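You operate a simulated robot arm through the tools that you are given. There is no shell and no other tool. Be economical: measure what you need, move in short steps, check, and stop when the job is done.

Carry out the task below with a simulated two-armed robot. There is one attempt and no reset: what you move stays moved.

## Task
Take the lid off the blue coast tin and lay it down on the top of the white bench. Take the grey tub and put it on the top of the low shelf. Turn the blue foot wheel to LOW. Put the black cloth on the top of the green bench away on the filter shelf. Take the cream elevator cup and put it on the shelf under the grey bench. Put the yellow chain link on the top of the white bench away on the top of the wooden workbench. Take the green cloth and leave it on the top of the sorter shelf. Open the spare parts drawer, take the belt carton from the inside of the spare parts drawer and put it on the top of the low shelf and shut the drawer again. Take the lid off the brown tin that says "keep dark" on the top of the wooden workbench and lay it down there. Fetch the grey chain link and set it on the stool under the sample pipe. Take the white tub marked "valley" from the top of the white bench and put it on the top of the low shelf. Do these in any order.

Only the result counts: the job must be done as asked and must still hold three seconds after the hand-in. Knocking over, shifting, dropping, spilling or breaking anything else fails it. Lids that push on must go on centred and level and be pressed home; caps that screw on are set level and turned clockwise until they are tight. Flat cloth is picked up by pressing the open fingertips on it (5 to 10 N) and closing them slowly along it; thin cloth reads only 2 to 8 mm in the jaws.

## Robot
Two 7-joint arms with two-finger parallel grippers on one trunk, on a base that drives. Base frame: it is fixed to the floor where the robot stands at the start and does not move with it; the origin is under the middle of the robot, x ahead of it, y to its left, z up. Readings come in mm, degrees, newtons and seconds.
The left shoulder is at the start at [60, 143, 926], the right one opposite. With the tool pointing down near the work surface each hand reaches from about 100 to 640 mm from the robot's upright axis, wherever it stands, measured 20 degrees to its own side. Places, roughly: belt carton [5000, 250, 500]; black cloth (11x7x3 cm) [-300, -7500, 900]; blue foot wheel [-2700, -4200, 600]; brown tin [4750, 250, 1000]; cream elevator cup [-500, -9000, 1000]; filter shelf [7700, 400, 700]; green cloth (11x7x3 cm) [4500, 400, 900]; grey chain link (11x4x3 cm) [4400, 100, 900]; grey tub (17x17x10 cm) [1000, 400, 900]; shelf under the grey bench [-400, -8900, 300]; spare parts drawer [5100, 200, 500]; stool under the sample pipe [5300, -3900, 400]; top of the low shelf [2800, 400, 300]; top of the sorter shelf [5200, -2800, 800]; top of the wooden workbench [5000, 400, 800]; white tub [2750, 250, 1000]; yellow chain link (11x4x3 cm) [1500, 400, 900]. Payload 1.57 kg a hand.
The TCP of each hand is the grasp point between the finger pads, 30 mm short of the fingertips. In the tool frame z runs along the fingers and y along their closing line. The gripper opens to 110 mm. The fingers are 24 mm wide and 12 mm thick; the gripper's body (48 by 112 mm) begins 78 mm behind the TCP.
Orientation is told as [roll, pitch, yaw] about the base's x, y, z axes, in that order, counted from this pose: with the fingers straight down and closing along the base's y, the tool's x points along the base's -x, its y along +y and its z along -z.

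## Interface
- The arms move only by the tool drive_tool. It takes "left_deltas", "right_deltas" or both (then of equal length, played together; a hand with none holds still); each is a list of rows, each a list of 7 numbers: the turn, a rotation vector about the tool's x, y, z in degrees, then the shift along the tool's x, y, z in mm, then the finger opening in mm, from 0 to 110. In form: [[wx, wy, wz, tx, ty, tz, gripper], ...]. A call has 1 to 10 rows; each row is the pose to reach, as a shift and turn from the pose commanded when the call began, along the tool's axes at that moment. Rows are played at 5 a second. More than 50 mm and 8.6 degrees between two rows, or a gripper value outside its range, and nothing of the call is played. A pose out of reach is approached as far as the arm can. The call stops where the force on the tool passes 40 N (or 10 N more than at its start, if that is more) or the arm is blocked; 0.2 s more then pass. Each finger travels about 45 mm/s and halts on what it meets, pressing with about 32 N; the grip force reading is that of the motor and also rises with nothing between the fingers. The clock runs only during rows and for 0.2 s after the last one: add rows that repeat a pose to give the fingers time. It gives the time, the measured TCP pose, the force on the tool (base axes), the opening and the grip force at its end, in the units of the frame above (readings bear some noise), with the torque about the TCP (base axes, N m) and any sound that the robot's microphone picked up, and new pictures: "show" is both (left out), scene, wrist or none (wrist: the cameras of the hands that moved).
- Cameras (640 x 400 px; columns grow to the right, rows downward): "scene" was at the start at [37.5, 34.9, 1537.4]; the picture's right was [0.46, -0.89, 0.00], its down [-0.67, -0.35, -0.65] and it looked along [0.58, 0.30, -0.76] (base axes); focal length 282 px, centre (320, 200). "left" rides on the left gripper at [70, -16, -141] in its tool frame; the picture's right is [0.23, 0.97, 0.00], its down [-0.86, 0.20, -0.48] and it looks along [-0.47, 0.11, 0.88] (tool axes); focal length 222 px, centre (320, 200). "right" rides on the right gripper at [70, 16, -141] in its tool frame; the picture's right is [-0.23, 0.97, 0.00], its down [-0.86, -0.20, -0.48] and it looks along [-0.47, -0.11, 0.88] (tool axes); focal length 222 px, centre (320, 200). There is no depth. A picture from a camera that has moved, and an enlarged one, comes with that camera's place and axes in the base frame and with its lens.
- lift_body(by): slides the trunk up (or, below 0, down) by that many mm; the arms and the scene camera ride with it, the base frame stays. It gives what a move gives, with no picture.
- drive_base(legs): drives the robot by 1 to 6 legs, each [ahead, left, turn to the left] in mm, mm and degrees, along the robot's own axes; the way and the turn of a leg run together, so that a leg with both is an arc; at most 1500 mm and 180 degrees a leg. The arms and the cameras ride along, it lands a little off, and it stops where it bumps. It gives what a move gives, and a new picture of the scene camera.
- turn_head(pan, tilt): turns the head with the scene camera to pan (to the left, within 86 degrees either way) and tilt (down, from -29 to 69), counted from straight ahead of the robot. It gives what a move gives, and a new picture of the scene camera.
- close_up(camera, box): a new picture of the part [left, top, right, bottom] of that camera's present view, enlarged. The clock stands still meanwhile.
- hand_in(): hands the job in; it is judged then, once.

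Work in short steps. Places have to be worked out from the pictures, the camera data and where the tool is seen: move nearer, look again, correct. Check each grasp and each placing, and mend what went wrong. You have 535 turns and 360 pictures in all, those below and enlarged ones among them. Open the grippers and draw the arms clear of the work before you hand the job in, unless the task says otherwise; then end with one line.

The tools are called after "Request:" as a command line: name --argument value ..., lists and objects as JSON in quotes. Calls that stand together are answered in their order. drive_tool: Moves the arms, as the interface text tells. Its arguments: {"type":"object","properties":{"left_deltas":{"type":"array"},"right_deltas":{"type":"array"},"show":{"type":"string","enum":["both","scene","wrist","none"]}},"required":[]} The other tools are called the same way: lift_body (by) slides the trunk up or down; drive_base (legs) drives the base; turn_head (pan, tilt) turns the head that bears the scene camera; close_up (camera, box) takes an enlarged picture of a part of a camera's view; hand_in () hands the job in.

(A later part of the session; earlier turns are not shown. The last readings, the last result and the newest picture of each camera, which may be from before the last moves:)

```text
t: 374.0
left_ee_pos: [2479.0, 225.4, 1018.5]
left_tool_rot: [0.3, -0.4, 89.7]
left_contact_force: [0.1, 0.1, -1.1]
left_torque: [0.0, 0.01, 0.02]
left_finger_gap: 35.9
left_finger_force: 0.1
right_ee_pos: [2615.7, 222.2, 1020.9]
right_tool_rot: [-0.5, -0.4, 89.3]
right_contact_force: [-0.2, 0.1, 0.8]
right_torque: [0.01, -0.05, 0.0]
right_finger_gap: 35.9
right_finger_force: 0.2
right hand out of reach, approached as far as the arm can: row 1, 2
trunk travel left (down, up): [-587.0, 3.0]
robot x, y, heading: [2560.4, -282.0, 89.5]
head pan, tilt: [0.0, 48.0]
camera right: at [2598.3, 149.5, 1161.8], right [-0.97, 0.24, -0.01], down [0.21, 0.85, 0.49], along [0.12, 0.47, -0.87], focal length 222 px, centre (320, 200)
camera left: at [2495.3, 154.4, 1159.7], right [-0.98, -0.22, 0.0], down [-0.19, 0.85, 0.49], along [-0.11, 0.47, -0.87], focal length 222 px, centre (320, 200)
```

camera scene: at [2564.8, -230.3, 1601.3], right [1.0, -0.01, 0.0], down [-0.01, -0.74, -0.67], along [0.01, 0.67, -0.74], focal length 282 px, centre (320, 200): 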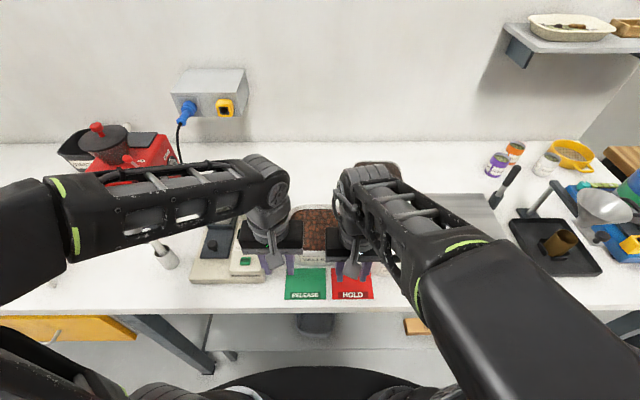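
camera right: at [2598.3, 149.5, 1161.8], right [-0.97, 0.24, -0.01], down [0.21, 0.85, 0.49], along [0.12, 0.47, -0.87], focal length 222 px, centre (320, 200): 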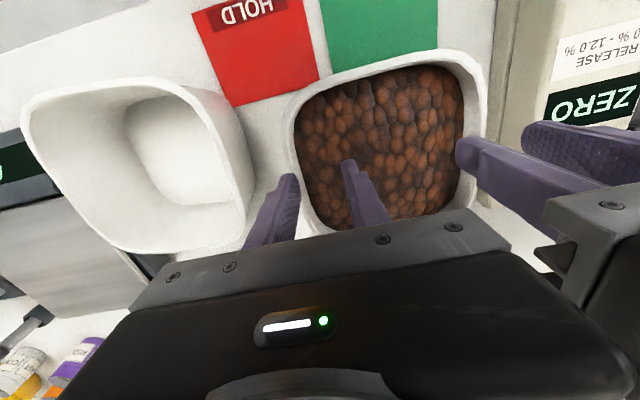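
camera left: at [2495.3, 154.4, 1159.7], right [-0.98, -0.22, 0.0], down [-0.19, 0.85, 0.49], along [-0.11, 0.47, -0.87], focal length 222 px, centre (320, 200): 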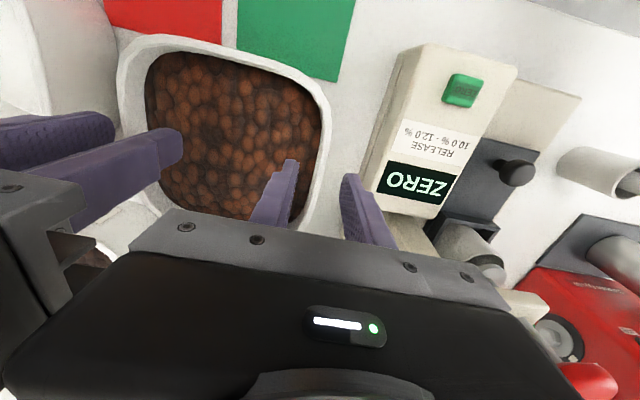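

The right hand is at a joint limit; moving the base 30 mm right will do. I raise the hands a little first.

Request:
drive_tool --left_deltas '[[0, 0, 0, 0, 15, -25, 36], [0, 0, 0, 0, 30, -25, 36]]' --right_deltas '[[0, 0, 0, 0, 0, -25, 36], [0, 0, 0, 0, 0, -25, 36]]' --show "none"

Request:
drive_base --legs '[[0, -32, 0]]'

Request:
drive_tool --left_deltas '[[0, 0, 0, 0, 0, 10, 36]]' --right_deltas '[[0, 0, 0, 0, 0, 10, 36]]' --show "wrist"

```text
t: 374.6
left_ee_pos: [2447.9, 226.2, 1043.4]
left_tool_rot: [0.4, -0.2, 89.5]
left_contact_force: [-0.3, 0.5, 1.0]
left_torque: [-0.01, -0.05, -0.03]
left_finger_gap: 35.9
left_finger_force: 0.0
right_ee_pos: [2613.9, 223.3, 1047.8]
right_tool_rot: [-0.4, -0.4, 89.5]
right_contact_force: [0.1, 1.3, -0.2]
right_torque: [-0.04, -0.03, -0.02]
right_finger_gap: 36.0
right_finger_force: 0.0
trunk travel left (down, up): [-587.0, 3.0]
robot x, y, heading: [2566.9, -281.0, 89.5]
head pan, tilt: [0.0, 48.0]
```

```text
t: 375.4
left_ee_pos: [2482.1, 224.3, 1042.6]
left_tool_rot: [0.4, -0.4, 89.6]
left_contact_force: [0.4, -0.5, 0.0]
left_torque: [-0.03, 0.07, 0.0]
left_finger_gap: 35.6
left_finger_force: 0.0
right_ee_pos: [2646.0, 222.5, 1047.6]
right_tool_rot: [-0.3, -0.3, 89.7]
right_contact_force: [0.0, 0.1, 0.9]
right_torque: [0.03, 0.06, 0.0]
right_finger_gap: 35.8
right_finger_force: 0.1
trunk travel left (down, up): [-587.0, 3.0]
robot x, y, heading: [2596.4, -279.8, 89.6]
head pan, tilt: [0.0, 48.0]
camera scene: at [2598.7, -232.2, 1601.4], right [1.0, -0.01, 0.0], down [-0.01, -0.74, -0.67], along [0.0, 0.67, -0.74], focal length 282 px, centre (320, 200)
```

scene: 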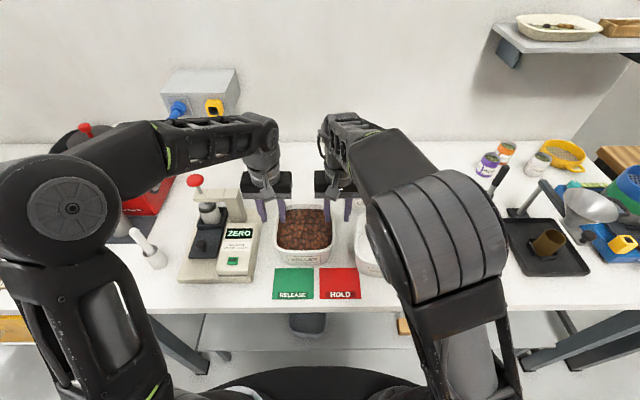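

```text
t: 375.8
left_ee_pos: [2479.7, 225.5, 1031.8]
left_tool_rot: [0.3, -0.2, 89.6]
left_contact_force: [0.0, 0.3, 0.3]
left_torque: [-0.03, 0.0, 0.0]
left_finger_gap: 36.0
left_finger_force: 0.0
right_ee_pos: [2644.5, 223.3, 1036.4]
right_tool_rot: [-0.4, -0.3, 89.6]
right_contact_force: [0.4, -0.2, -0.3]
right_torque: [-0.01, 0.03, 0.01]
right_finger_gap: 35.7
right_finger_force: 0.0
trunk travel left (down, up): [-587.0, 3.0]
robot x, y, heading: [2595.4, -282.3, 89.5]
head pan, tilt: [0.0, 48.0]
camera right: at [2627.5, 151.3, 1177.5], right [-0.97, 0.23, -0.01], down [0.2, 0.85, 0.48], along [0.12, 0.47, -0.87], focal length 222 px, centre (320, 200)
camera left: at [2497.6, 153.6, 1173.4], right [-0.98, -0.22, 0.0], down [-0.19, 0.85, 0.48], along [-0.11, 0.47, -0.87], focal length 222 px, centre (320, 200)
```

right: 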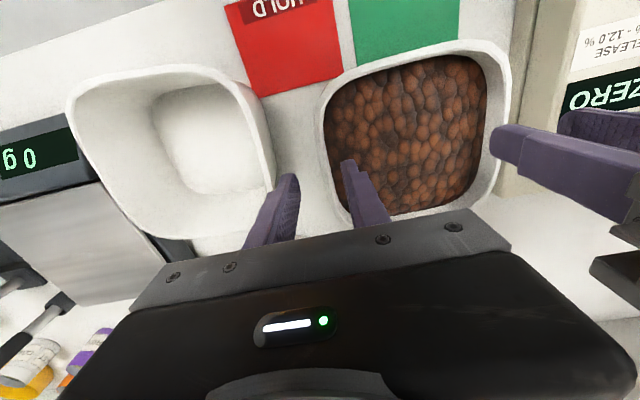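
left: 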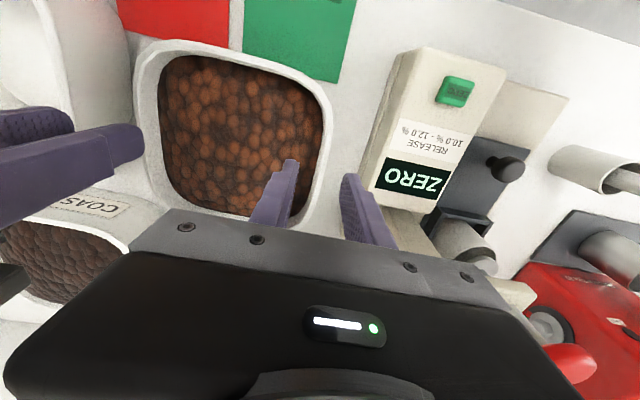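

Small x corrections, then I lower both hands so the fingertips straddle the side walls about 15 mm deep.

Request:
drive_tool --left_deltas '[[0, 0, 0, 0, 0, 14, 36], [0, 0, 0, 0, 0, 26, 36], [0, 0, 0, 0, 0, 34, 36], [0, 0, 0, 0, 0, 38, 36]]' --right_deltas '[[0, 0, 0, -1, 4, 18, 36], [0, 0, 0, -2, 7, 31, 36], [0, 0, 0, -2, 7, 39, 36], [0, 0, 0, -2, 7, 43, 36]]' --show "wrist"

```text
t: 376.8
left_ee_pos: [2479.8, 224.8, 994.5]
left_tool_rot: [0.4, -0.4, 89.6]
left_contact_force: [-0.8, -0.8, -0.1]
left_torque: [0.03, -0.04, 0.0]
left_finger_gap: 35.9
left_finger_force: 0.0
right_ee_pos: [2638.6, 226.2, 994.1]
right_tool_rot: [-0.5, -0.4, 89.5]
right_contact_force: [-0.1, 0.3, -0.8]
right_torque: [0.02, -0.01, -0.01]
right_finger_gap: 35.9
right_finger_force: 0.1
trunk travel left (down, up): [-587.0, 3.0]
robot x, y, heading: [2598.8, -282.1, 89.5]
head pan, tilt: [0.0, 48.0]
camera right: at [2622.0, 153.9, 1135.4], right [-0.97, 0.23, 0.0], down [0.2, 0.85, 0.49], along [0.12, 0.47, -0.87], focal length 222 px, centre (320, 200)
camera left: at [2496.5, 152.7, 1135.5], right [-0.98, -0.22, 0.0], down [-0.19, 0.85, 0.48], along [-0.11, 0.47, -0.87], focal length 222 px, centre (320, 200)
```

right: 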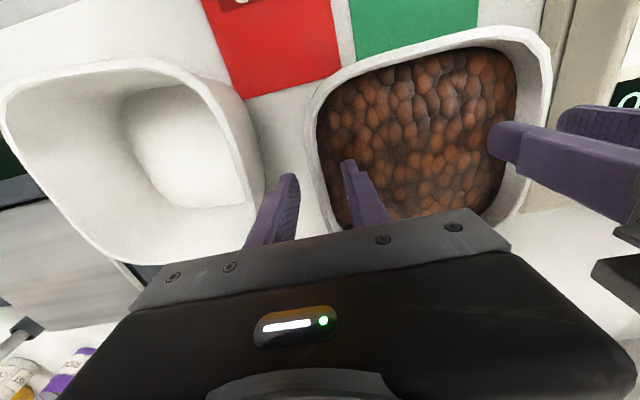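
left: 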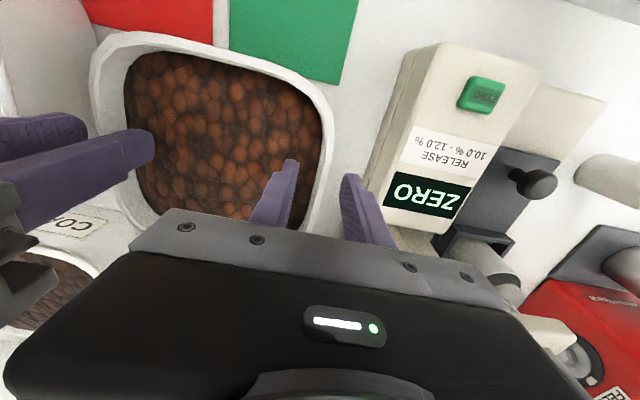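

Both walls lie between the fingers. I go 8 mm lower and close both hands together.

Request:
drive_tool --left_deltas '[[0, 0, 0, 0, 0, 4, 36], [0, 0, 0, 0, 0, 8, 36], [0, 0, 0, 0, 0, 8, 24], [0, 0, 0, 0, 0, 8, 12], [0, 0, 0, 0, 0, 8, 0], [0, 0, 0, 0, 0, 8, 0]]' --right_deltas '[[0, 0, 0, 0, 0, 4, 36], [0, 0, 0, 0, 0, 8, 36], [0, 0, 0, 0, 0, 8, 24], [0, 0, 0, 0, 0, 8, 12], [0, 0, 0, 0, 0, 8, 0], [0, 0, 0, 0, 0, 8, 0]]' --show "wrist"

```text
t: 378.2
left_ee_pos: [2481.0, 224.6, 987.5]
left_tool_rot: [0.2, -0.4, 89.6]
left_contact_force: [2.4, -0.7, -0.2]
left_torque: [0.01, -0.42, 0.62]
left_finger_gap: 5.0
left_finger_force: 25.6
right_ee_pos: [2639.1, 225.8, 986.5]
right_tool_rot: [-0.1, -0.4, 89.5]
right_contact_force: [-1.7, -0.6, 0.0]
right_torque: [-0.01, 0.47, -0.58]
right_finger_gap: 5.1
right_finger_force: 25.6
trunk travel left (down, up): [-587.0, 3.0]
robot x, y, heading: [2597.3, -285.2, 89.4]
head pan, tilt: [0.0, 48.0]
camera right: at [2622.2, 154.3, 1127.8], right [-0.97, 0.24, 0.0], down [0.2, 0.85, 0.48], along [0.12, 0.47, -0.87], focal length 222 px, centre (320, 200)
camera left: at [2497.3, 153.2, 1127.9], right [-0.97, -0.22, 0.0], down [-0.19, 0.85, 0.48], along [-0.11, 0.47, -0.87], focal length 222 px, centre (320, 200)
```

right: 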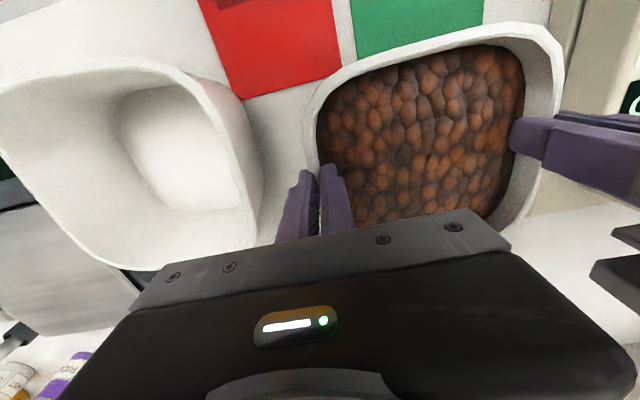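
left: 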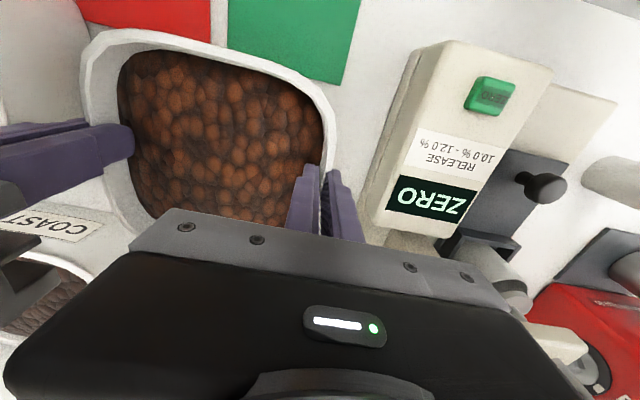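

Both walls are pinched (5 mm). I lift both hands together 15 mm and check forces.

Request:
drive_tool --left_deltas '[[0, 0, 0, 0, 0, -4, 0], [0, 0, 0, 0, 0, -9, 0], [0, 0, 0, 0, 0, -15, 0]]' --right_deltas '[[0, 0, 0, 0, 0, -4, 0], [0, 0, 0, 0, 0, -9, 0], [0, 0, 0, 0, 0, -15, 0]]' --show "scene"

```text
t: 379.0
left_ee_pos: [2481.1, 224.8, 1002.1]
left_tool_rot: [0.3, -0.3, 89.7]
left_contact_force: [0.7, -0.6, -4.1]
left_torque: [-0.18, -0.39, 0.59]
left_finger_gap: 4.8
left_finger_force: 25.2
right_ee_pos: [2637.8, 225.9, 1000.5]
right_tool_rot: [-0.4, -0.4, 89.6]
right_contact_force: [-0.9, 0.4, -3.5]
right_torque: [0.14, 0.46, -0.64]
right_finger_gap: 5.5
right_finger_force: 26.0
trunk travel left (down, up): [-587.0, 3.0]
robot x, y, heading: [2598.3, -279.5, 89.6]
head pan, tilt: [0.0, 48.0]
camera scene: at [2596.3, -231.9, 1601.3], right [1.0, -0.01, 0.0], down [-0.01, -0.74, -0.67], along [0.01, 0.67, -0.74], focal length 282 px, centre (320, 200)
```

scene: 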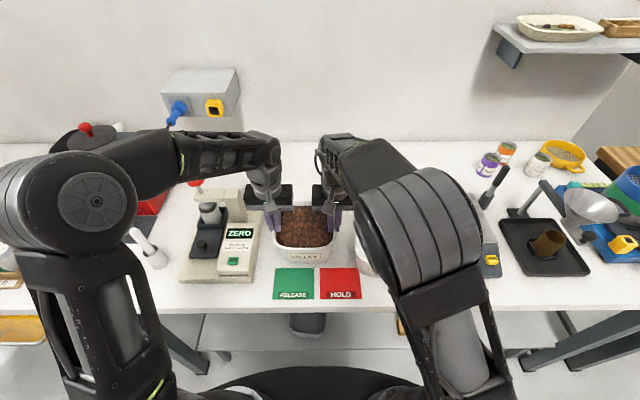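

It holds (about 0.78 kg shared). I raise 50 mm more, then drive back slowly.

Request:
drive_tool --left_deltas '[[0, 0, 0, 0, 0, -10, 0], [0, 0, 0, 0, 0, -20, 0], [0, 0, 0, 0, 0, -30, 0], [0, 0, 0, 0, 0, -40, 0], [0, 0, 0, 0, 0, -50, 0]]' --right_deltas '[[0, 0, 0, 0, 0, -10, 0], [0, 0, 0, 0, 0, -20, 0], [0, 0, 0, 0, 0, -30, 0], [0, 0, 0, 0, 0, -40, 0], [0, 0, 0, 0, 0, -50, 0]]' --show "none"

Request:
drive_base --legs '[[-200, 0, 0]]'

Request:
drive_base --legs '[[-260, 0, 0]]'

```text
t: 380.2
left_ee_pos: [2480.9, 224.2, 1053.0]
left_tool_rot: [0.4, -0.3, 89.7]
left_contact_force: [-5.6, 0.0, -3.0]
left_torque: [-0.22, -0.23, 0.61]
left_finger_gap: 4.5
left_finger_force: 24.3
right_ee_pos: [2638.8, 223.4, 1050.1]
right_tool_rot: [-0.5, -0.3, 89.5]
right_contact_force: [6.1, 0.3, -3.7]
right_torque: [0.18, 0.26, -0.6]
right_finger_gap: 5.6
right_finger_force: 25.8
trunk travel left (down, up): [-587.0, 3.0]
robot x, y, heading: [2594.9, -282.2, 89.7]
head pan, tilt: [0.0, 48.0]
```

```text
t: 381.8
left_ee_pos: [2480.5, 25.4, 1053.5]
left_tool_rot: [0.3, -0.4, 89.6]
left_contact_force: [-16.1, -0.4, -3.2]
left_torque: [-0.07, -0.02, 0.62]
left_finger_gap: 4.5
left_finger_force: 25.4
right_ee_pos: [2637.1, 24.5, 1051.1]
right_tool_rot: [-0.5, -0.4, 89.4]
right_contact_force: [17.5, -1.2, -3.2]
right_torque: [-0.01, 0.03, -0.59]
right_finger_gap: 5.4
right_finger_force: 25.2
trunk travel left (down, up): [-587.0, 3.0]
robot x, y, heading: [2593.3, -478.4, 89.5]
head pan, tilt: [0.0, 48.0]
camera scene: at [2594.7, -431.0, 1601.4], right [1.0, -0.01, 0.0], down [-0.01, -0.74, -0.67], along [0.01, 0.67, -0.74], focal length 282 px, centre (320, 200)
```

scene: 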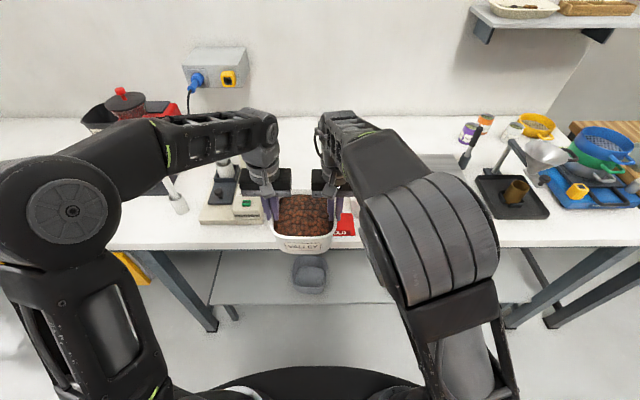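

```text
t: 383.7
left_ee_pos: [2479.5, -235.2, 1054.1]
left_tool_rot: [0.3, -0.4, 89.2]
left_contact_force: [-1.1, -0.4, -3.1]
left_torque: [-0.04, -0.36, 0.58]
left_finger_gap: 4.6
left_finger_force: 24.8
right_ee_pos: [2638.0, -236.9, 1050.2]
right_tool_rot: [-0.6, -0.5, 89.0]
right_contact_force: [0.1, 0.1, -2.9]
right_torque: [-0.04, 0.42, -0.6]
right_finger_gap: 5.5
right_finger_force: 25.7
trunk travel left (down, up): [-587.0, 3.0]
robot x, y, heading: [2593.9, -739.0, 89.0]
head pan, tilt: [0.0, 48.0]
camera scene: at [2591.8, -691.7, 1601.4], right [1.0, -0.02, 0.0], down [-0.01, -0.74, -0.67], along [0.01, 0.67, -0.74], focal length 282 px, centre (320, 200)
```

scene: 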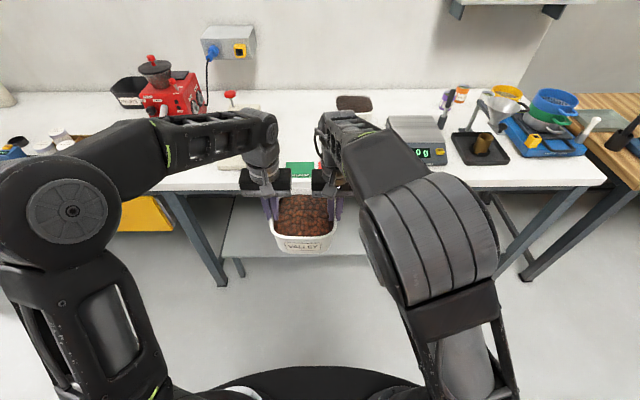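

The tub is carried well. I drive 225 mm right (to x≈2785) and lower the trunk.

Request:
drive_base --legs '[[0, -225, 1]]'

Request:
lift_body --by -400

Request:
lift_body --by -180

Request:
turn_head --pan 0 --tilt 40

```text
t: 385.4
left_ee_pos: [2698.6, -236.7, 1052.8]
left_tool_rot: [0.3, -0.3, 90.3]
left_contact_force: [0.5, -0.1, -4.7]
left_torque: [-0.14, -0.37, 0.6]
left_finger_gap: 4.5
left_finger_force: 24.7
right_ee_pos: [2857.8, -235.5, 1050.2]
right_tool_rot: [-0.4, -0.3, 90.0]
right_contact_force: [-0.3, -0.3, -3.3]
right_torque: [0.04, 0.43, -0.52]
right_finger_gap: 5.5
right_finger_force: 25.5
trunk travel left (down, up): [-587.0, 3.0]
robot x, y, heading: [2821.6, -742.7, 90.1]
head pan, tilt: [0.0, 48.0]
camera scene: at [2820.5, -692.0, 1601.3], right [1.0, 0.0, 0.0], down [0.0, -0.74, -0.67], along [0.0, 0.67, -0.74], focal length 282 px, centre (320, 200)
```

scene: 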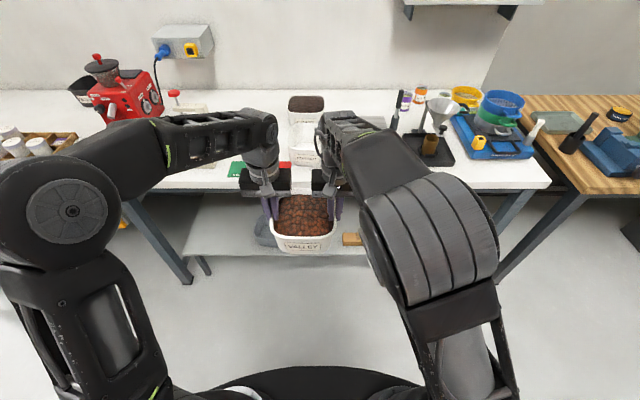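

```text
t: 389.2
left_ee_pos: [2699.0, -237.9, 652.9]
left_tool_rot: [0.4, -0.3, 90.3]
left_contact_force: [0.3, 0.3, -3.0]
left_torque: [-0.03, -0.36, 0.6]
left_finger_gap: 4.5
left_finger_force: 25.5
right_ee_pos: [2857.4, -236.0, 651.1]
right_tool_rot: [-0.5, -0.4, 90.0]
right_contact_force: [0.1, 0.1, -3.7]
right_torque: [-0.05, 0.45, -0.59]
right_finger_gap: 5.7
right_finger_force: 25.7
trunk travel left (down, up): [-187.0, 403.0]
robot x, y, heading: [2822.3, -741.5, 89.7]
head pan, tilt: [0.0, 48.0]
```

```text
t: 391.2
left_ee_pos: [2698.1, -236.7, 472.9]
left_tool_rot: [0.3, -0.3, 90.3]
left_contact_force: [0.9, -0.2, -3.7]
left_torque: [-0.01, -0.37, 0.57]
left_finger_gap: 4.6
left_finger_force: 24.8
right_ee_pos: [2857.5, -236.6, 470.1]
right_tool_rot: [-0.4, -0.3, 90.0]
right_contact_force: [-0.5, -0.2, -3.5]
right_torque: [-0.04, 0.41, -0.61]
right_finger_gap: 5.5
right_finger_force: 25.4
trunk travel left (down, up): [-7.0, 583.0]
robot x, y, heading: [2821.8, -742.5, 90.1]
head pan, tilt: [0.0, 48.0]
```

```text
t: 391.9
left_ee_pos: [2697.9, -237.3, 474.2]
left_tool_rot: [0.3, -0.4, 90.4]
left_contact_force: [0.5, -0.1, -3.2]
left_torque: [-0.04, -0.33, 0.57]
left_finger_gap: 4.5
left_finger_force: 24.7
right_ee_pos: [2855.7, -237.2, 470.5]
right_tool_rot: [-0.5, -0.3, 90.0]
right_contact_force: [-0.1, -0.1, -3.8]
right_torque: [-0.05, 0.45, -0.6]
right_finger_gap: 5.9
right_finger_force: 25.7
trunk travel left (down, up): [-7.0, 583.0]
robot x, y, heading: [2820.5, -739.1, 90.0]
head pan, tilt: [0.0, 40.0]
camera scene: at [2819.1, -686.0, 1032.7], right [1.0, 0.0, 0.0], down [0.0, -0.64, -0.77], along [0.0, 0.77, -0.64], focal length 282 px, centre (320, 200)
```

scene: 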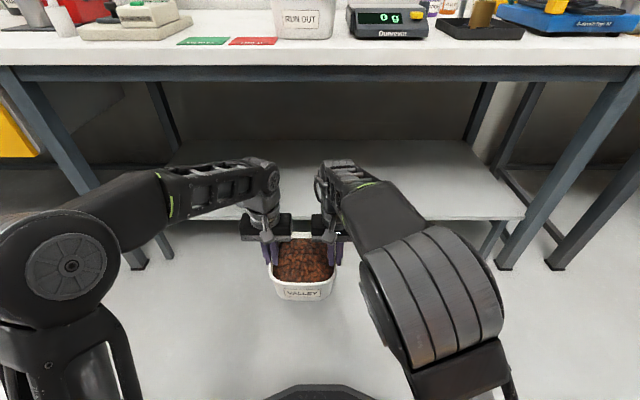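

The bench underside is at z≈804, well above my arms. I drive forward to bring the tub over the shelf.

Request:
drive_base --legs '[[220, 0, 0]]'

Request:
drive_base --legs '[[205, 0, 0]]'

```text
t: 393.6
left_ee_pos: [2698.9, -8.2, 472.9]
left_tool_rot: [0.3, -0.4, 90.3]
left_contact_force: [0.2, 0.2, -4.9]
left_torque: [-0.06, -0.37, 0.59]
left_finger_gap: 4.4
left_finger_force: 25.5
right_ee_pos: [2857.0, -7.9, 470.3]
right_tool_rot: [-0.5, -0.4, 90.1]
right_contact_force: [-0.1, 0.1, -3.9]
right_torque: [-0.06, 0.41, -0.57]
right_finger_gap: 5.5
right_finger_force: 25.1
trunk travel left (down, up): [-7.0, 583.0]
robot x, y, heading: [2823.5, -508.6, 90.0]
head pan, tilt: [0.0, 40.0]
camera scene: at [2818.8, -456.9, 1032.8], right [1.0, 0.0, 0.0], down [0.0, -0.64, -0.77], along [0.0, 0.77, -0.64], focal length 282 px, centre (320, 200)
```

scene: 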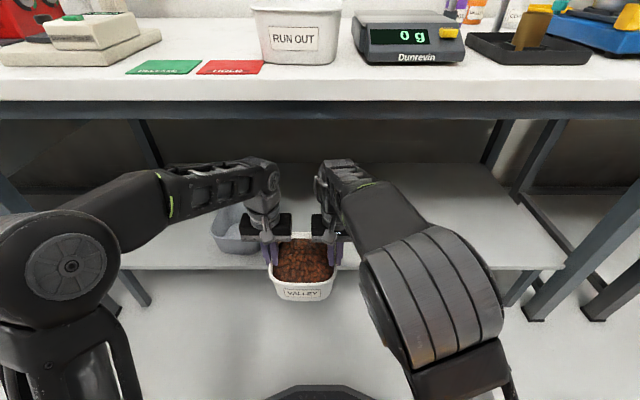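

```text
t: 395.2
left_ee_pos: [2691.9, 153.9, 461.0]
left_tool_rot: [1.1, 1.6, 89.7]
left_contact_force: [2.6, 8.5, -4.6]
left_torque: [0.73, -0.38, 0.72]
left_finger_gap: 7.8
left_finger_force: 26.7
right_ee_pos: [2848.9, 168.8, 468.1]
right_tool_rot: [-0.9, -0.4, 90.8]
right_contact_force: [-3.6, -9.3, -4.8]
right_torque: [-0.91, 0.37, 0.62]
right_finger_gap: 3.5
right_finger_force: 24.4
trunk travel left (down, up): [-7.0, 583.0]
robot x, y, heading: [2816.3, -322.9, 90.6]
head pan, tilt: [0.0, 40.0]
camera scene: at [2814.3, -284.5, 1029.0], right [1.0, 0.01, 0.0], down [0.01, -0.63, -0.78], along [-0.01, 0.78, -0.63], focal length 282 px, centre (320, 200)
```

scene: 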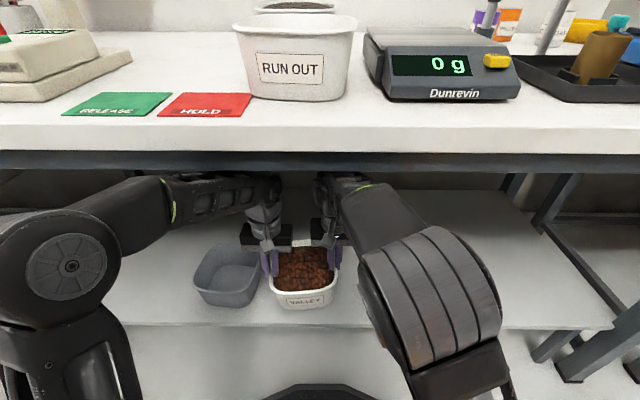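

The left forearm touches the bench apron. I back 35 mm, lower the hands, then go in again.

Request:
drive_base --legs '[[-45, 0, 0]]'

Request:
drive_tool --left_deltas '[[0, 0, 0, 0, 0, 10, 0], [0, 0, 0, 0, 0, 20, 0], [0, 0, 0, 0, 0, 30, 0], [0, 0, 0, 0, 0, 40, 0], [0, 0, 0, 0, 0, 48, 0]]' --right_deltas '[[0, 0, 0, 0, 0, 10, 0], [0, 0, 0, 0, 0, 20, 0], [0, 0, 0, 0, 0, 30, 0], [0, 0, 0, 0, 0, 40, 0], [0, 0, 0, 0, 0, 48, 0]]' --show "scene"

```text
t: 396.1
left_ee_pos: [2694.3, 115.8, 455.6]
left_tool_rot: [1.2, 2.5, 89.7]
left_contact_force: [-0.8, 7.4, -4.6]
left_torque: [0.73, -0.32, 0.74]
left_finger_gap: 7.4
left_finger_force: 26.9
right_ee_pos: [2849.2, 130.4, 464.7]
right_tool_rot: [-0.7, 0.9, 90.8]
right_contact_force: [2.1, -8.3, -4.0]
right_torque: [-0.79, 0.29, 0.48]
right_finger_gap: 3.7
right_finger_force: 24.5
trunk travel left (down, up): [-7.0, 583.0]
robot x, y, heading: [2819.9, -364.9, 90.6]
head pan, tilt: [0.0, 40.0]
camera scene: at [2817.0, -311.6, 1033.0], right [1.0, 0.01, 0.0], down [0.01, -0.64, -0.77], along [-0.01, 0.77, -0.64], focal length 282 px, centre (320, 200)
```

scene: 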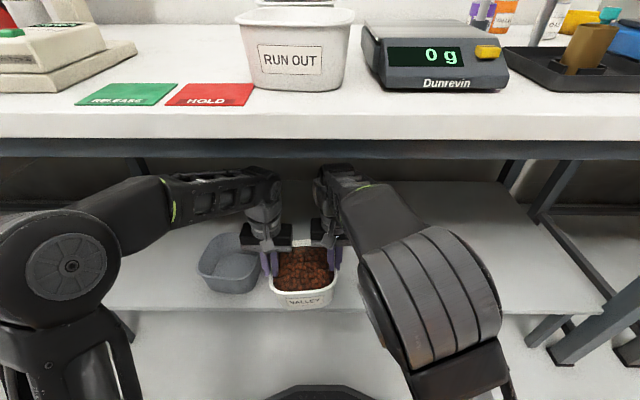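

```text
t: 397.4
left_ee_pos: [2694.3, 114.2, 407.3]
left_tool_rot: [1.1, 2.3, 89.7]
left_contact_force: [7.9, 8.8, -2.6]
left_torque: [0.82, -0.49, 0.77]
left_finger_gap: 7.7
left_finger_force: 27.1
right_ee_pos: [2850.4, 128.9, 414.9]
right_tool_rot: [-0.7, 1.2, 91.0]
right_contact_force: [-8.4, -9.1, -4.1]
right_torque: [-0.91, 0.54, 0.65]
right_finger_gap: 3.6
right_finger_force: 24.7
trunk travel left (down, up): [-7.0, 583.0]
robot x, y, heading: [2819.6, -369.2, 90.6]
head pan, tilt: [0.0, 40.0]
camera scene: at [2817.0, -311.7, 1032.8], right [1.0, 0.01, 0.0], down [0.01, -0.64, -0.77], along [-0.01, 0.77, -0.64], focal length 282 px, centre (320, 200)
```

scene: 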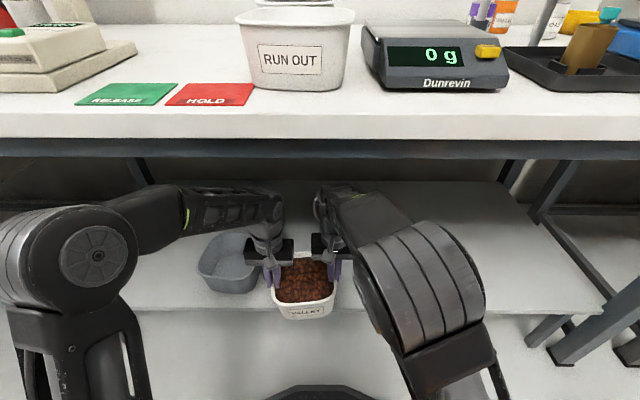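

The tub turned a few degrees in the grips. I relax the twist (left +7, right −7 in y), rise 8 mm and go in 75 mm further.

Request:
drive_tool --left_deltas '[[0, 0, 0, -4, 0, -5, 0], [0, 0, 0, -7, 0, -10, 0]]' --right_deltas '[[0, 0, 0, 4, 0, -2, 0], [0, 0, 0, 7, 0, -4, 0]]' --show "none"

Request:
drive_base --legs '[[40, 0, 0]]'

```text
t: 397.9
left_ee_pos: [2693.2, 120.4, 417.1]
left_tool_rot: [1.3, 2.7, 89.6]
left_contact_force: [7.8, 0.1, -3.5]
left_torque: [-0.72, -0.53, 0.58]
left_finger_gap: 5.5
left_finger_force: 25.1
right_ee_pos: [2849.5, 122.4, 418.9]
right_tool_rot: [-0.7, 0.8, 90.8]
right_contact_force: [-7.7, 0.1, -4.4]
right_torque: [0.64, 0.54, -0.64]
right_finger_gap: 5.0
right_finger_force: 25.2
trunk travel left (down, up): [-7.0, 583.0]
robot x, y, heading: [2819.7, -363.8, 90.7]
head pan, tilt: [0.0, 40.0]
```

```text
t: 398.8
left_ee_pos: [2692.3, 162.1, 417.2]
left_tool_rot: [1.2, 2.5, 89.7]
left_contact_force: [7.6, 0.3, -3.6]
left_torque: [-0.65, -0.54, 0.59]
left_finger_gap: 5.3
left_finger_force: 25.2
right_ee_pos: [2850.5, 163.7, 420.3]
right_tool_rot: [-0.7, 0.9, 90.9]
right_contact_force: [-7.9, 0.5, -3.8]
right_torque: [0.54, 0.49, -0.66]
right_finger_gap: 5.4
right_finger_force: 25.8
trunk travel left (down, up): [-7.0, 583.0]
robot x, y, heading: [2819.0, -322.9, 90.3]
head pan, tilt: [0.0, 40.0]
camera scene: at [2816.6, -271.0, 1032.8], right [1.0, 0.01, 0.0], down [0.01, -0.64, -0.77], along [-0.01, 0.77, -0.64], focal length 282 px, centre (320, 200)
```

scene: 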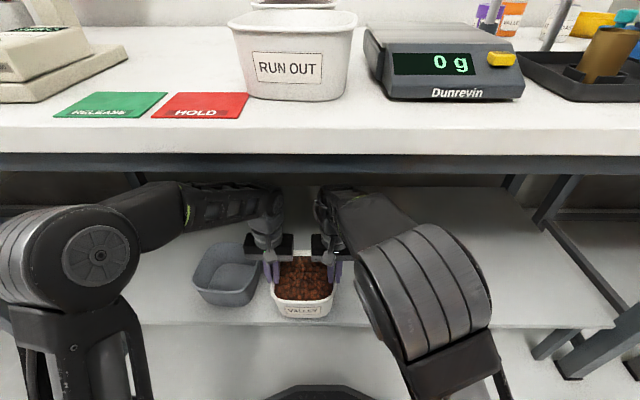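

Relaxed and clear. Another 35 mm forward.

Request:
drive_base --legs '[[35, 0, 0]]'

Request:
close_up --camera "scene" --box '[180, 160, 400, 340]'

```text
t: 399.7
left_ee_pos: [2692.1, 180.5, 417.4]
left_tool_rot: [1.4, 2.8, 89.2]
left_contact_force: [-2.9, 1.2, -4.0]
left_torque: [0.68, -0.22, 0.71]
left_finger_gap: 7.3
left_finger_force: 26.6
right_ee_pos: [2849.4, 191.2, 424.7]
right_tool_rot: [-0.9, 0.2, 90.9]
right_contact_force: [2.5, -1.5, -3.8]
right_torque: [-0.75, 0.3, -0.51]
right_finger_gap: 3.4
right_finger_force: 24.9
trunk travel left (down, up): [-7.0, 583.0]
robot x, y, heading: [2818.5, -295.6, 90.5]
head pan, tilt: [0.0, 40.0]
camera scene: at [2814.8, -252.0, 1031.3], right [1.0, 0.01, 0.0], down [0.01, -0.63, -0.77], along [-0.01, 0.77, -0.63], focal length 282 px, centre (320, 200)
```

scene: 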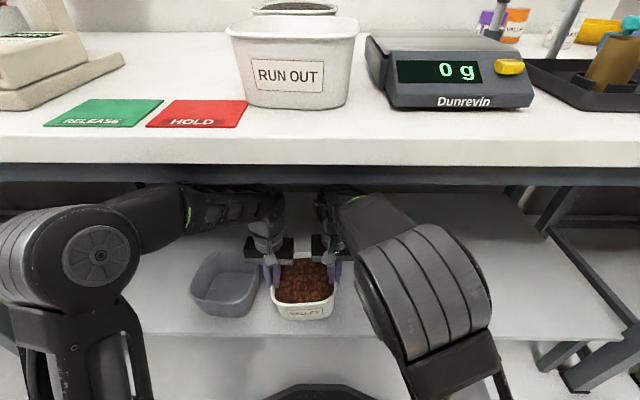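

```text
2.22 times, centred on (290, 250) of scene
camera zoom: at [2814.8, -252.0, 1031.3], right [1.0, 0.01, 0.0], down [0.01, -0.63, -0.77], along [-0.01, 0.77, -0.63], focal length 626 px, centre (387, 89)
```

zoom: 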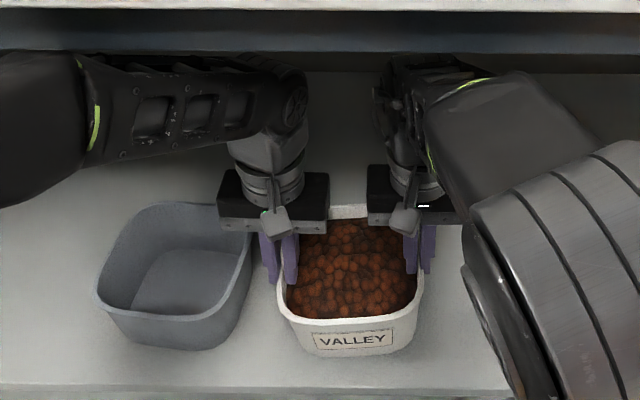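

Deep enough over the shelf. I lower: left 8 and right 15 mm to level, then creep.

Request:
drive_tool --left_deltas '[[0, 0, 0, 0, 0, 3, 0], [0, 0, 0, 0, 0, 6, 0], [0, 0, 0, 0, 0, 9, 0]]' --right_deltas '[[0, 0, 0, 0, 0, 5, 0], [0, 0, 0, 0, 0, 10, 0], [0, 0, 0, 0, 0, 15, 0]]' --show "none"

Request:
drive_tool --left_deltas '[[0, 0, 0, 0, 0, 3, 0], [0, 0, 0, 0, 0, 6, 0]]' --right_deltas '[[0, 0, 0, 0, 0, 3, 0], [0, 0, 0, 0, 0, 6, 0]]' --show "none"

```text
t: 400.5
left_ee_pos: [2691.4, 181.9, 408.9]
left_tool_rot: [1.3, 3.0, 89.3]
left_contact_force: [2.1, 2.3, -4.7]
left_torque: [0.21, -0.35, 0.69]
left_finger_gap: 6.7
left_finger_force: 26.2
right_ee_pos: [2847.9, 192.3, 409.6]
right_tool_rot: [-0.8, 0.5, 90.9]
right_contact_force: [-2.8, -2.5, -2.7]
right_torque: [-0.27, 0.45, -0.35]
right_finger_gap: 4.3
right_finger_force: 25.0
trunk travel left (down, up): [-7.0, 583.0]
robot x, y, heading: [2816.5, -294.9, 90.4]
head pan, tilt: [0.0, 40.0]
```

```text
t: 401.1
left_ee_pos: [2691.8, 184.3, 400.6]
left_tool_rot: [1.3, 3.3, 89.3]
left_contact_force: [6.3, -3.0, 10.3]
left_torque: [0.23, -0.42, 0.72]
left_finger_gap: 6.5
left_finger_force: 25.6
right_ee_pos: [2848.0, 193.9, 402.1]
right_tool_rot: [-0.8, 0.6, 90.8]
right_contact_force: [-4.3, -2.8, -1.1]
right_torque: [0.35, 0.54, -0.44]
right_finger_gap: 4.3
right_finger_force: 24.2
trunk travel left (down, up): [-7.0, 583.0]
robot x, y, heading: [2817.8, -290.1, 90.4]
head pan, tilt: [0.0, 40.0]
```

Left side touches; I lower the right a few mm more.

Request:
drive_tool --left_deltas '[[0, 0, 0, 0, 0, 0.5, 0], [0, 0, 0, 0, 0, 0.5, 0]]' --right_deltas '[[0, 0, 0, 0, 0, 2.5, 0], [0, 0, 0, 0, 0, 4.5, 0]]' --show "none"

```text
t: 401.7
left_ee_pos: [2690.7, 184.4, 401.8]
left_tool_rot: [1.4, 3.3, 89.3]
left_contact_force: [10.9, 3.0, -0.6]
left_torque: [0.91, -0.52, 0.69]
left_finger_gap: 6.5
left_finger_force: 25.9
right_ee_pos: [2848.8, 193.1, 398.5]
right_tool_rot: [-0.8, 0.8, 91.0]
right_contact_force: [-4.7, -7.7, 15.5]
right_torque: [0.27, 0.47, -0.64]
right_finger_gap: 5.1
right_finger_force: 24.9
trunk travel left (down, up): [-7.0, 583.0]
robot x, y, heading: [2816.1, -289.7, 90.7]
head pan, tilt: [0.0, 40.0]
```

Both sides rest on the shelf. I open both hands slightly and draw them up and back along the walls.

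Request:
drive_tool --left_deltas '[[0, 0, 0, 0, 0, -1, 8], [0, 0, 0, 0, 0, -1, 16], [0, 0, 0, 0, 0, -1, 24], [0, 0, 0, 8, 0, -12, 24], [0, 0, 0, 20, 0, -24, 24], [0, 0, 0, 32, 0, -38, 24], [0, 0, 0, 42, 0, -44, 24]]' --right_deltas '[[0, 0, 0, 0, 0, -1, 8], [0, 0, 0, 0, 0, -1, 16], [0, 0, 0, 0, 0, -1, 24], [0, 0, 0, 8, 0, -12, 24], [0, 0, 0, 20, 0, -24, 24], [0, 0, 0, 32, 0, -38, 24], [0, 0, 0, 42, 0, -44, 24]]' --show "wrist"

```text
t: 403.3
left_ee_pos: [2692.3, 144.8, 442.0]
left_tool_rot: [1.6, 3.9, 89.2]
left_contact_force: [0.3, -0.1, -0.6]
left_torque: [0.0, -0.01, -0.03]
left_finger_gap: 24.0
left_finger_force: 0.0
right_ee_pos: [2851.2, 153.4, 437.8]
right_tool_rot: [-0.7, 1.2, 90.9]
right_contact_force: [0.4, -0.1, 0.9]
right_torque: [0.0, 0.0, 0.01]
right_finger_gap: 24.3
right_finger_force: 0.2
trunk travel left (down, up): [-7.0, 583.0]
robot x, y, heading: [2817.3, -295.5, 90.9]
head pan, tilt: [0.0, 40.0]
camera right: at [2834.2, 85.2, 581.3], right [-0.98, 0.21, -0.02], down [0.18, 0.87, 0.46], along [0.11, 0.45, -0.89], focal length 222 px, centre (320, 200)
camera left: at [2712.6, 83.6, 586.9], right [-0.98, -0.21, 0.04], down [-0.17, 0.89, 0.42], along [-0.13, 0.41, -0.9], focal length 222 px, centre (320, 200)
```

right: 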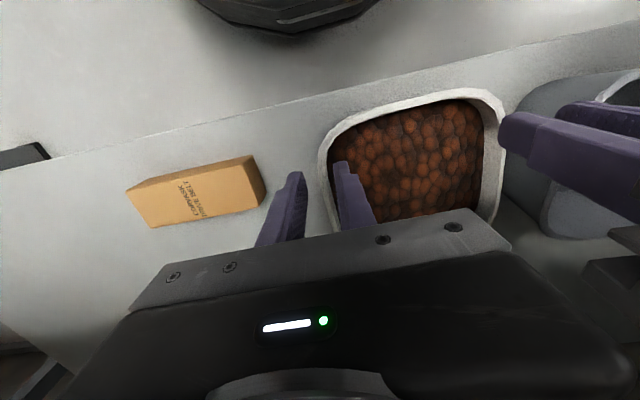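
left: 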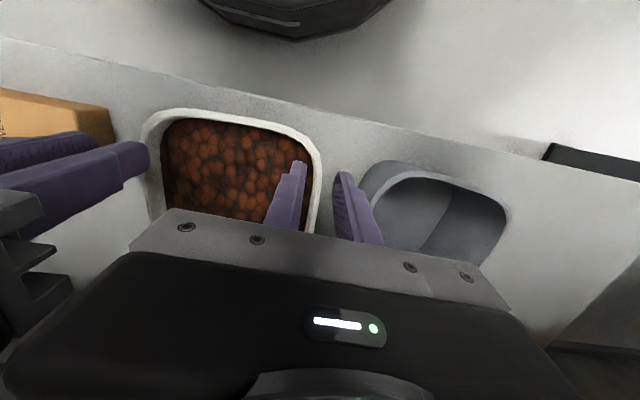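

The VALLEY tub, carton and grey tub all stand on the shelf. I back straight out.

Request:
drive_base --legs '[[-450, 0, 0]]'

Request:
close_up --camera "scene" --box '[150, 100, 470, 300]'

```text
t: 406.0
left_ee_pos: [2696.2, -310.2, 443.7]
left_tool_rot: [1.5, 3.6, 90.1]
left_contact_force: [0.5, -0.8, 0.1]
left_torque: [-0.01, 0.02, -0.02]
left_finger_gap: 23.9
left_finger_force: 0.1
right_ee_pos: [2852.0, -300.0, 439.2]
right_tool_rot: [-0.6, 1.0, 91.7]
right_contact_force: [0.4, -1.1, -0.4]
right_torque: [0.01, 0.02, 0.02]
right_finger_gap: 23.9
right_finger_force: 0.0
trunk travel left (down, up): [-7.0, 583.0]
robot x, y, heading: [2826.5, -745.6, 91.4]
head pan, tilt: [0.0, 40.0]
camera scene: at [2824.1, -693.1, 1032.8], right [1.0, 0.02, 0.0], down [0.02, -0.64, -0.77], along [-0.02, 0.77, -0.64], focal length 282 px, centre (320, 200)
```

scene: 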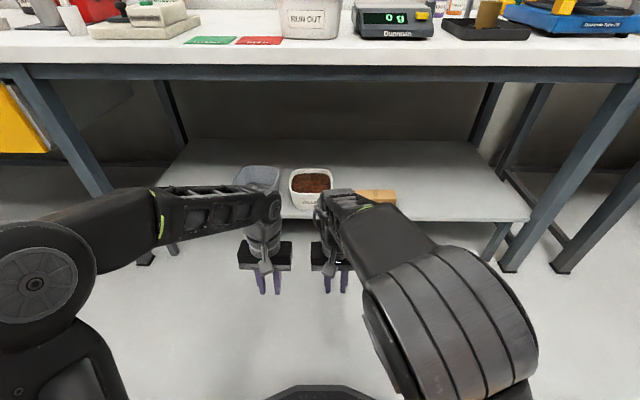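

```text
2.00 times, centred on (310, 200) of scene
camera zoom: at [2824.1, -693.1, 1032.8], right [1.0, 0.02, 0.0], down [0.02, -0.64, -0.77], along [-0.02, 0.77, -0.64], focal length 563 px, centre (340, 200)
```

zoom: 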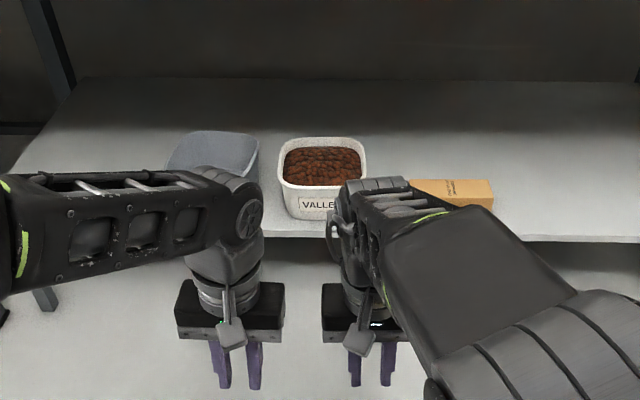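

All good. Next, the wheel in the west. I raise the trunk, back off, turn to face −x and look along the way.

Request:
lift_body --by 400

Request:
drive_base --legs '[[-700, 0, 0], [0, 0, 89]]'

Request:
turn_head --pan 15 --tilt 5

```text
t: 409.9
left_ee_pos: [2695.9, -310.1, 843.4]
left_tool_rot: [1.6, 3.5, 90.0]
left_contact_force: [0.5, -0.4, -0.6]
left_torque: [0.02, 0.01, -0.02]
left_finger_gap: 24.2
left_finger_force: 0.1
right_ee_pos: [2853.5, -300.2, 839.7]
right_tool_rot: [-0.6, 1.0, 91.6]
right_contact_force: [-1.3, 0.2, 0.4]
right_torque: [0.02, 0.03, -0.02]
right_finger_gap: 24.1
right_finger_force: 0.1
trunk travel left (down, up): [-407.0, 183.0]
robot x, y, heading: [2829.5, -744.9, 91.5]
head pan, tilt: [0.0, 40.0]
```

```text
t: 417.6
left_ee_pos: [2428.6, -1602.8, 843.5]
left_tool_rot: [1.6, 3.6, -174.9]
left_contact_force: [0.2, -1.0, -0.2]
left_torque: [-0.03, -0.02, 0.01]
left_finger_gap: 24.0
left_finger_force: 0.1
right_ee_pos: [2404.8, -1447.8, 838.6]
right_tool_rot: [-0.6, 1.0, -173.3]
right_contact_force: [-0.2, -0.2, 0.1]
right_torque: [0.0, -0.01, -0.01]
right_finger_gap: 23.8
right_finger_force: 0.2
trunk travel left (down, up): [-407.0, 183.0]
robot x, y, heading: [2850.6, -1431.9, -173.7]
head pan, tilt: [0.0, 40.0]
camera scene: at [2796.0, -1441.3, 1432.8], right [-0.11, 0.99, 0.0], down [0.64, 0.07, -0.77], along [-0.76, -0.09, -0.64], focal length 282 px, centre (320, 200)
```

scene: 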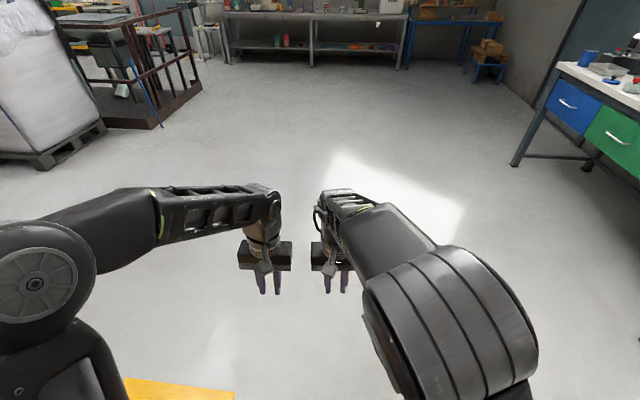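

```text
t: 418.6
left_ee_pos: [2428.1, -1602.8, 844.1]
left_tool_rot: [1.6, 3.6, -174.9]
left_contact_force: [-0.1, -0.2, 0.8]
left_torque: [-0.01, 0.02, -0.01]
left_finger_gap: 23.9
left_finger_force: 0.1
right_ee_pos: [2405.0, -1446.8, 839.5]
right_tool_rot: [-0.7, 1.0, -173.2]
right_contact_force: [0.1, -0.9, -0.4]
right_torque: [-0.02, -0.03, 0.02]
right_finger_gap: 23.8
right_finger_force: 0.1
trunk travel left (down, up): [-407.0, 183.0]
robot x, y, heading: [2853.4, -1433.3, -173.4]
head pan, tilt: [15.0, 5.0]
camera scene: at [2795.0, -1465.3, 1488.5], right [-0.37, 0.93, 0.0], down [0.08, 0.03, -1.0], along [-0.93, -0.37, -0.09], focal length 282 px, centre (320, 200)
```

scene: 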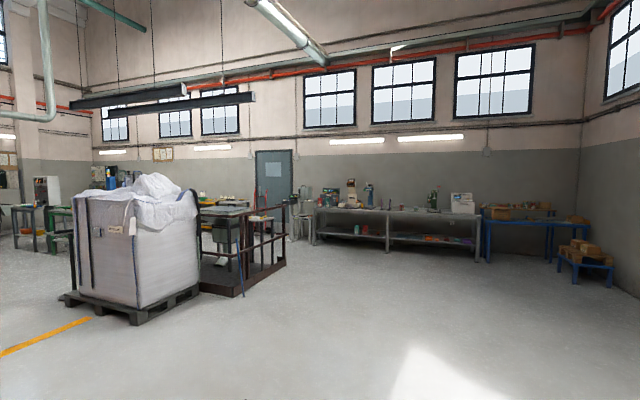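

The wheel should appear near pixel (296, 217). I zoom there and on the left side.

Request:
close_up --camera "scene" --box '[180, 150, 420, 300]'

```text
2.67 times, centred on (300, 225) of scene
camera zoom: at [2795.0, -1465.3, 1488.5], right [-0.37, 0.93, 0.0], down [0.08, 0.03, -1.0], along [-0.93, -0.37, -0.09], focal length 751 px, centre (373, 133)
```

zoom: 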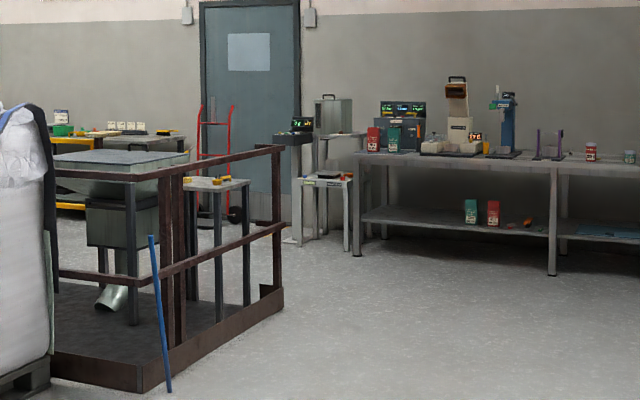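

The grey pedestal at about [−2800, −4290] is the place. I drive west along y≈−1430, then south through the gap to it.

Request:
drive_base --legs '[[0, 0, -6.6], [1500, 0, 0], [1500, 0, 0], [1500, 0, 0], [300, 0, 0], [0, 0, 90]]'

```text
t: 437.6
left_ee_pos: [-1383.3, -1445.6, 851.8]
left_tool_rot: [1.9, 2.8, 177.0]
left_contact_force: [0.8, -0.5, 0.1]
left_torque: [0.0, 0.02, 0.01]
left_finger_gap: 24.2
left_finger_force: 0.1
right_ee_pos: [-1385.3, -1289.8, 844.6]
right_tool_rot: [-0.2, 0.3, 178.7]
right_contact_force: [0.3, -0.4, 0.0]
right_torque: [0.0, 0.01, 0.01]
right_finger_gap: 23.8
right_finger_force: 0.1
trunk travel left (down, up): [-407.0, 183.0]
robot x, y, heading: [-947.4, -1347.0, 178.2]
head pan, tilt: [15.0, 5.0]
stopped in leg 4: the robot was blocked; the commanded pose is now the measured one
camera scene: at [-992.6, -1357.4, 1489.9], right [-0.23, 0.97, 0.0], down [0.07, 0.01, -1.0], along [-0.97, -0.23, -0.07], focal length 282 px, centre (320, 200)
```

scene: 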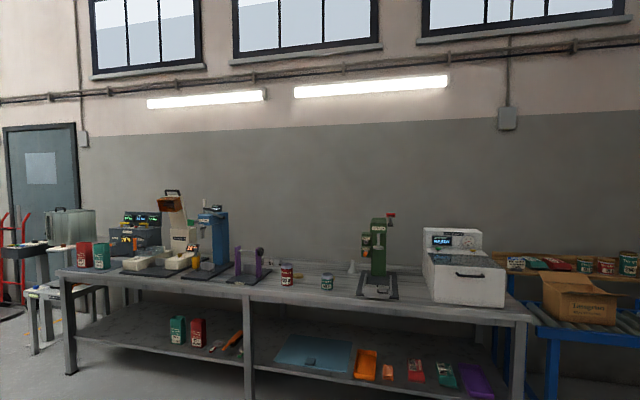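

I was blocked early by something out of view (the bench is still far). I look down ahead.

Request:
turn_head --pan 0 --tilt 50

```text
t: 438.7
left_ee_pos: [-1386.0, -1444.2, 852.7]
left_tool_rot: [1.8, 2.7, 176.6]
left_contact_force: [0.4, -1.2, 0.3]
left_torque: [0.06, 0.07, 0.03]
left_finger_gap: 24.0
left_finger_force: 0.0
right_ee_pos: [-1386.7, -1288.0, 845.5]
right_tool_rot: [-0.3, 0.0, 178.3]
right_contact_force: [0.5, -0.6, 0.6]
right_torque: [0.03, 0.01, -0.01]
right_finger_gap: 23.9
right_finger_force: 0.1
trunk travel left (down, up): [-407.0, 183.0]
robot x, y, heading: [-955.9, -1343.5, 178.0]
head pan, tilt: [0.0, 50.0]
camera scene: at [-980.9, -1335.0, 1419.5], right [0.03, 1.0, -0.01], down [0.75, -0.03, -0.66], along [-0.66, 0.02, -0.76], focal length 282 px, centre (320, 200)
```

scene: 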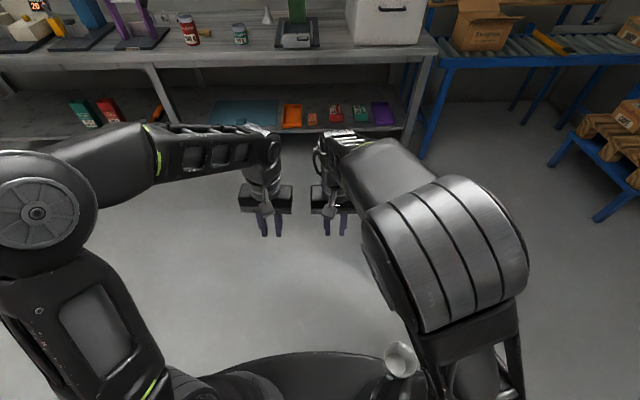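

A shiny round thing is right at my base front. I zoom on it.

Request:
close_up --camera "scene" --box '[320, 300, 480, 400]'

```text
4.00 times, centred on (400, 350) of scene
camera zoom: at [-980.9, -1335.0, 1419.5], right [0.03, 1.0, -0.01], down [0.75, -0.03, -0.66], along [-0.66, 0.02, -0.76], focal length 1127 px, centre (0, -400)
```

zoom: 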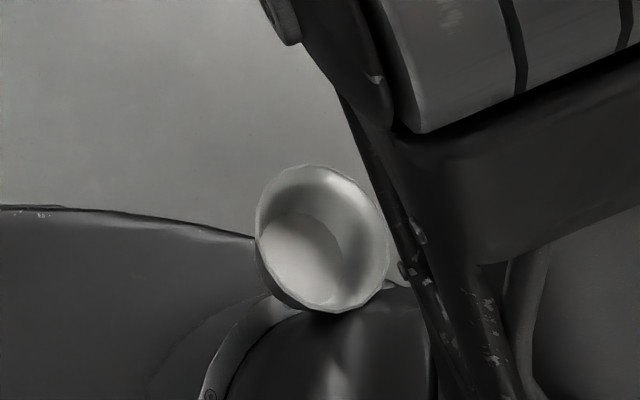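

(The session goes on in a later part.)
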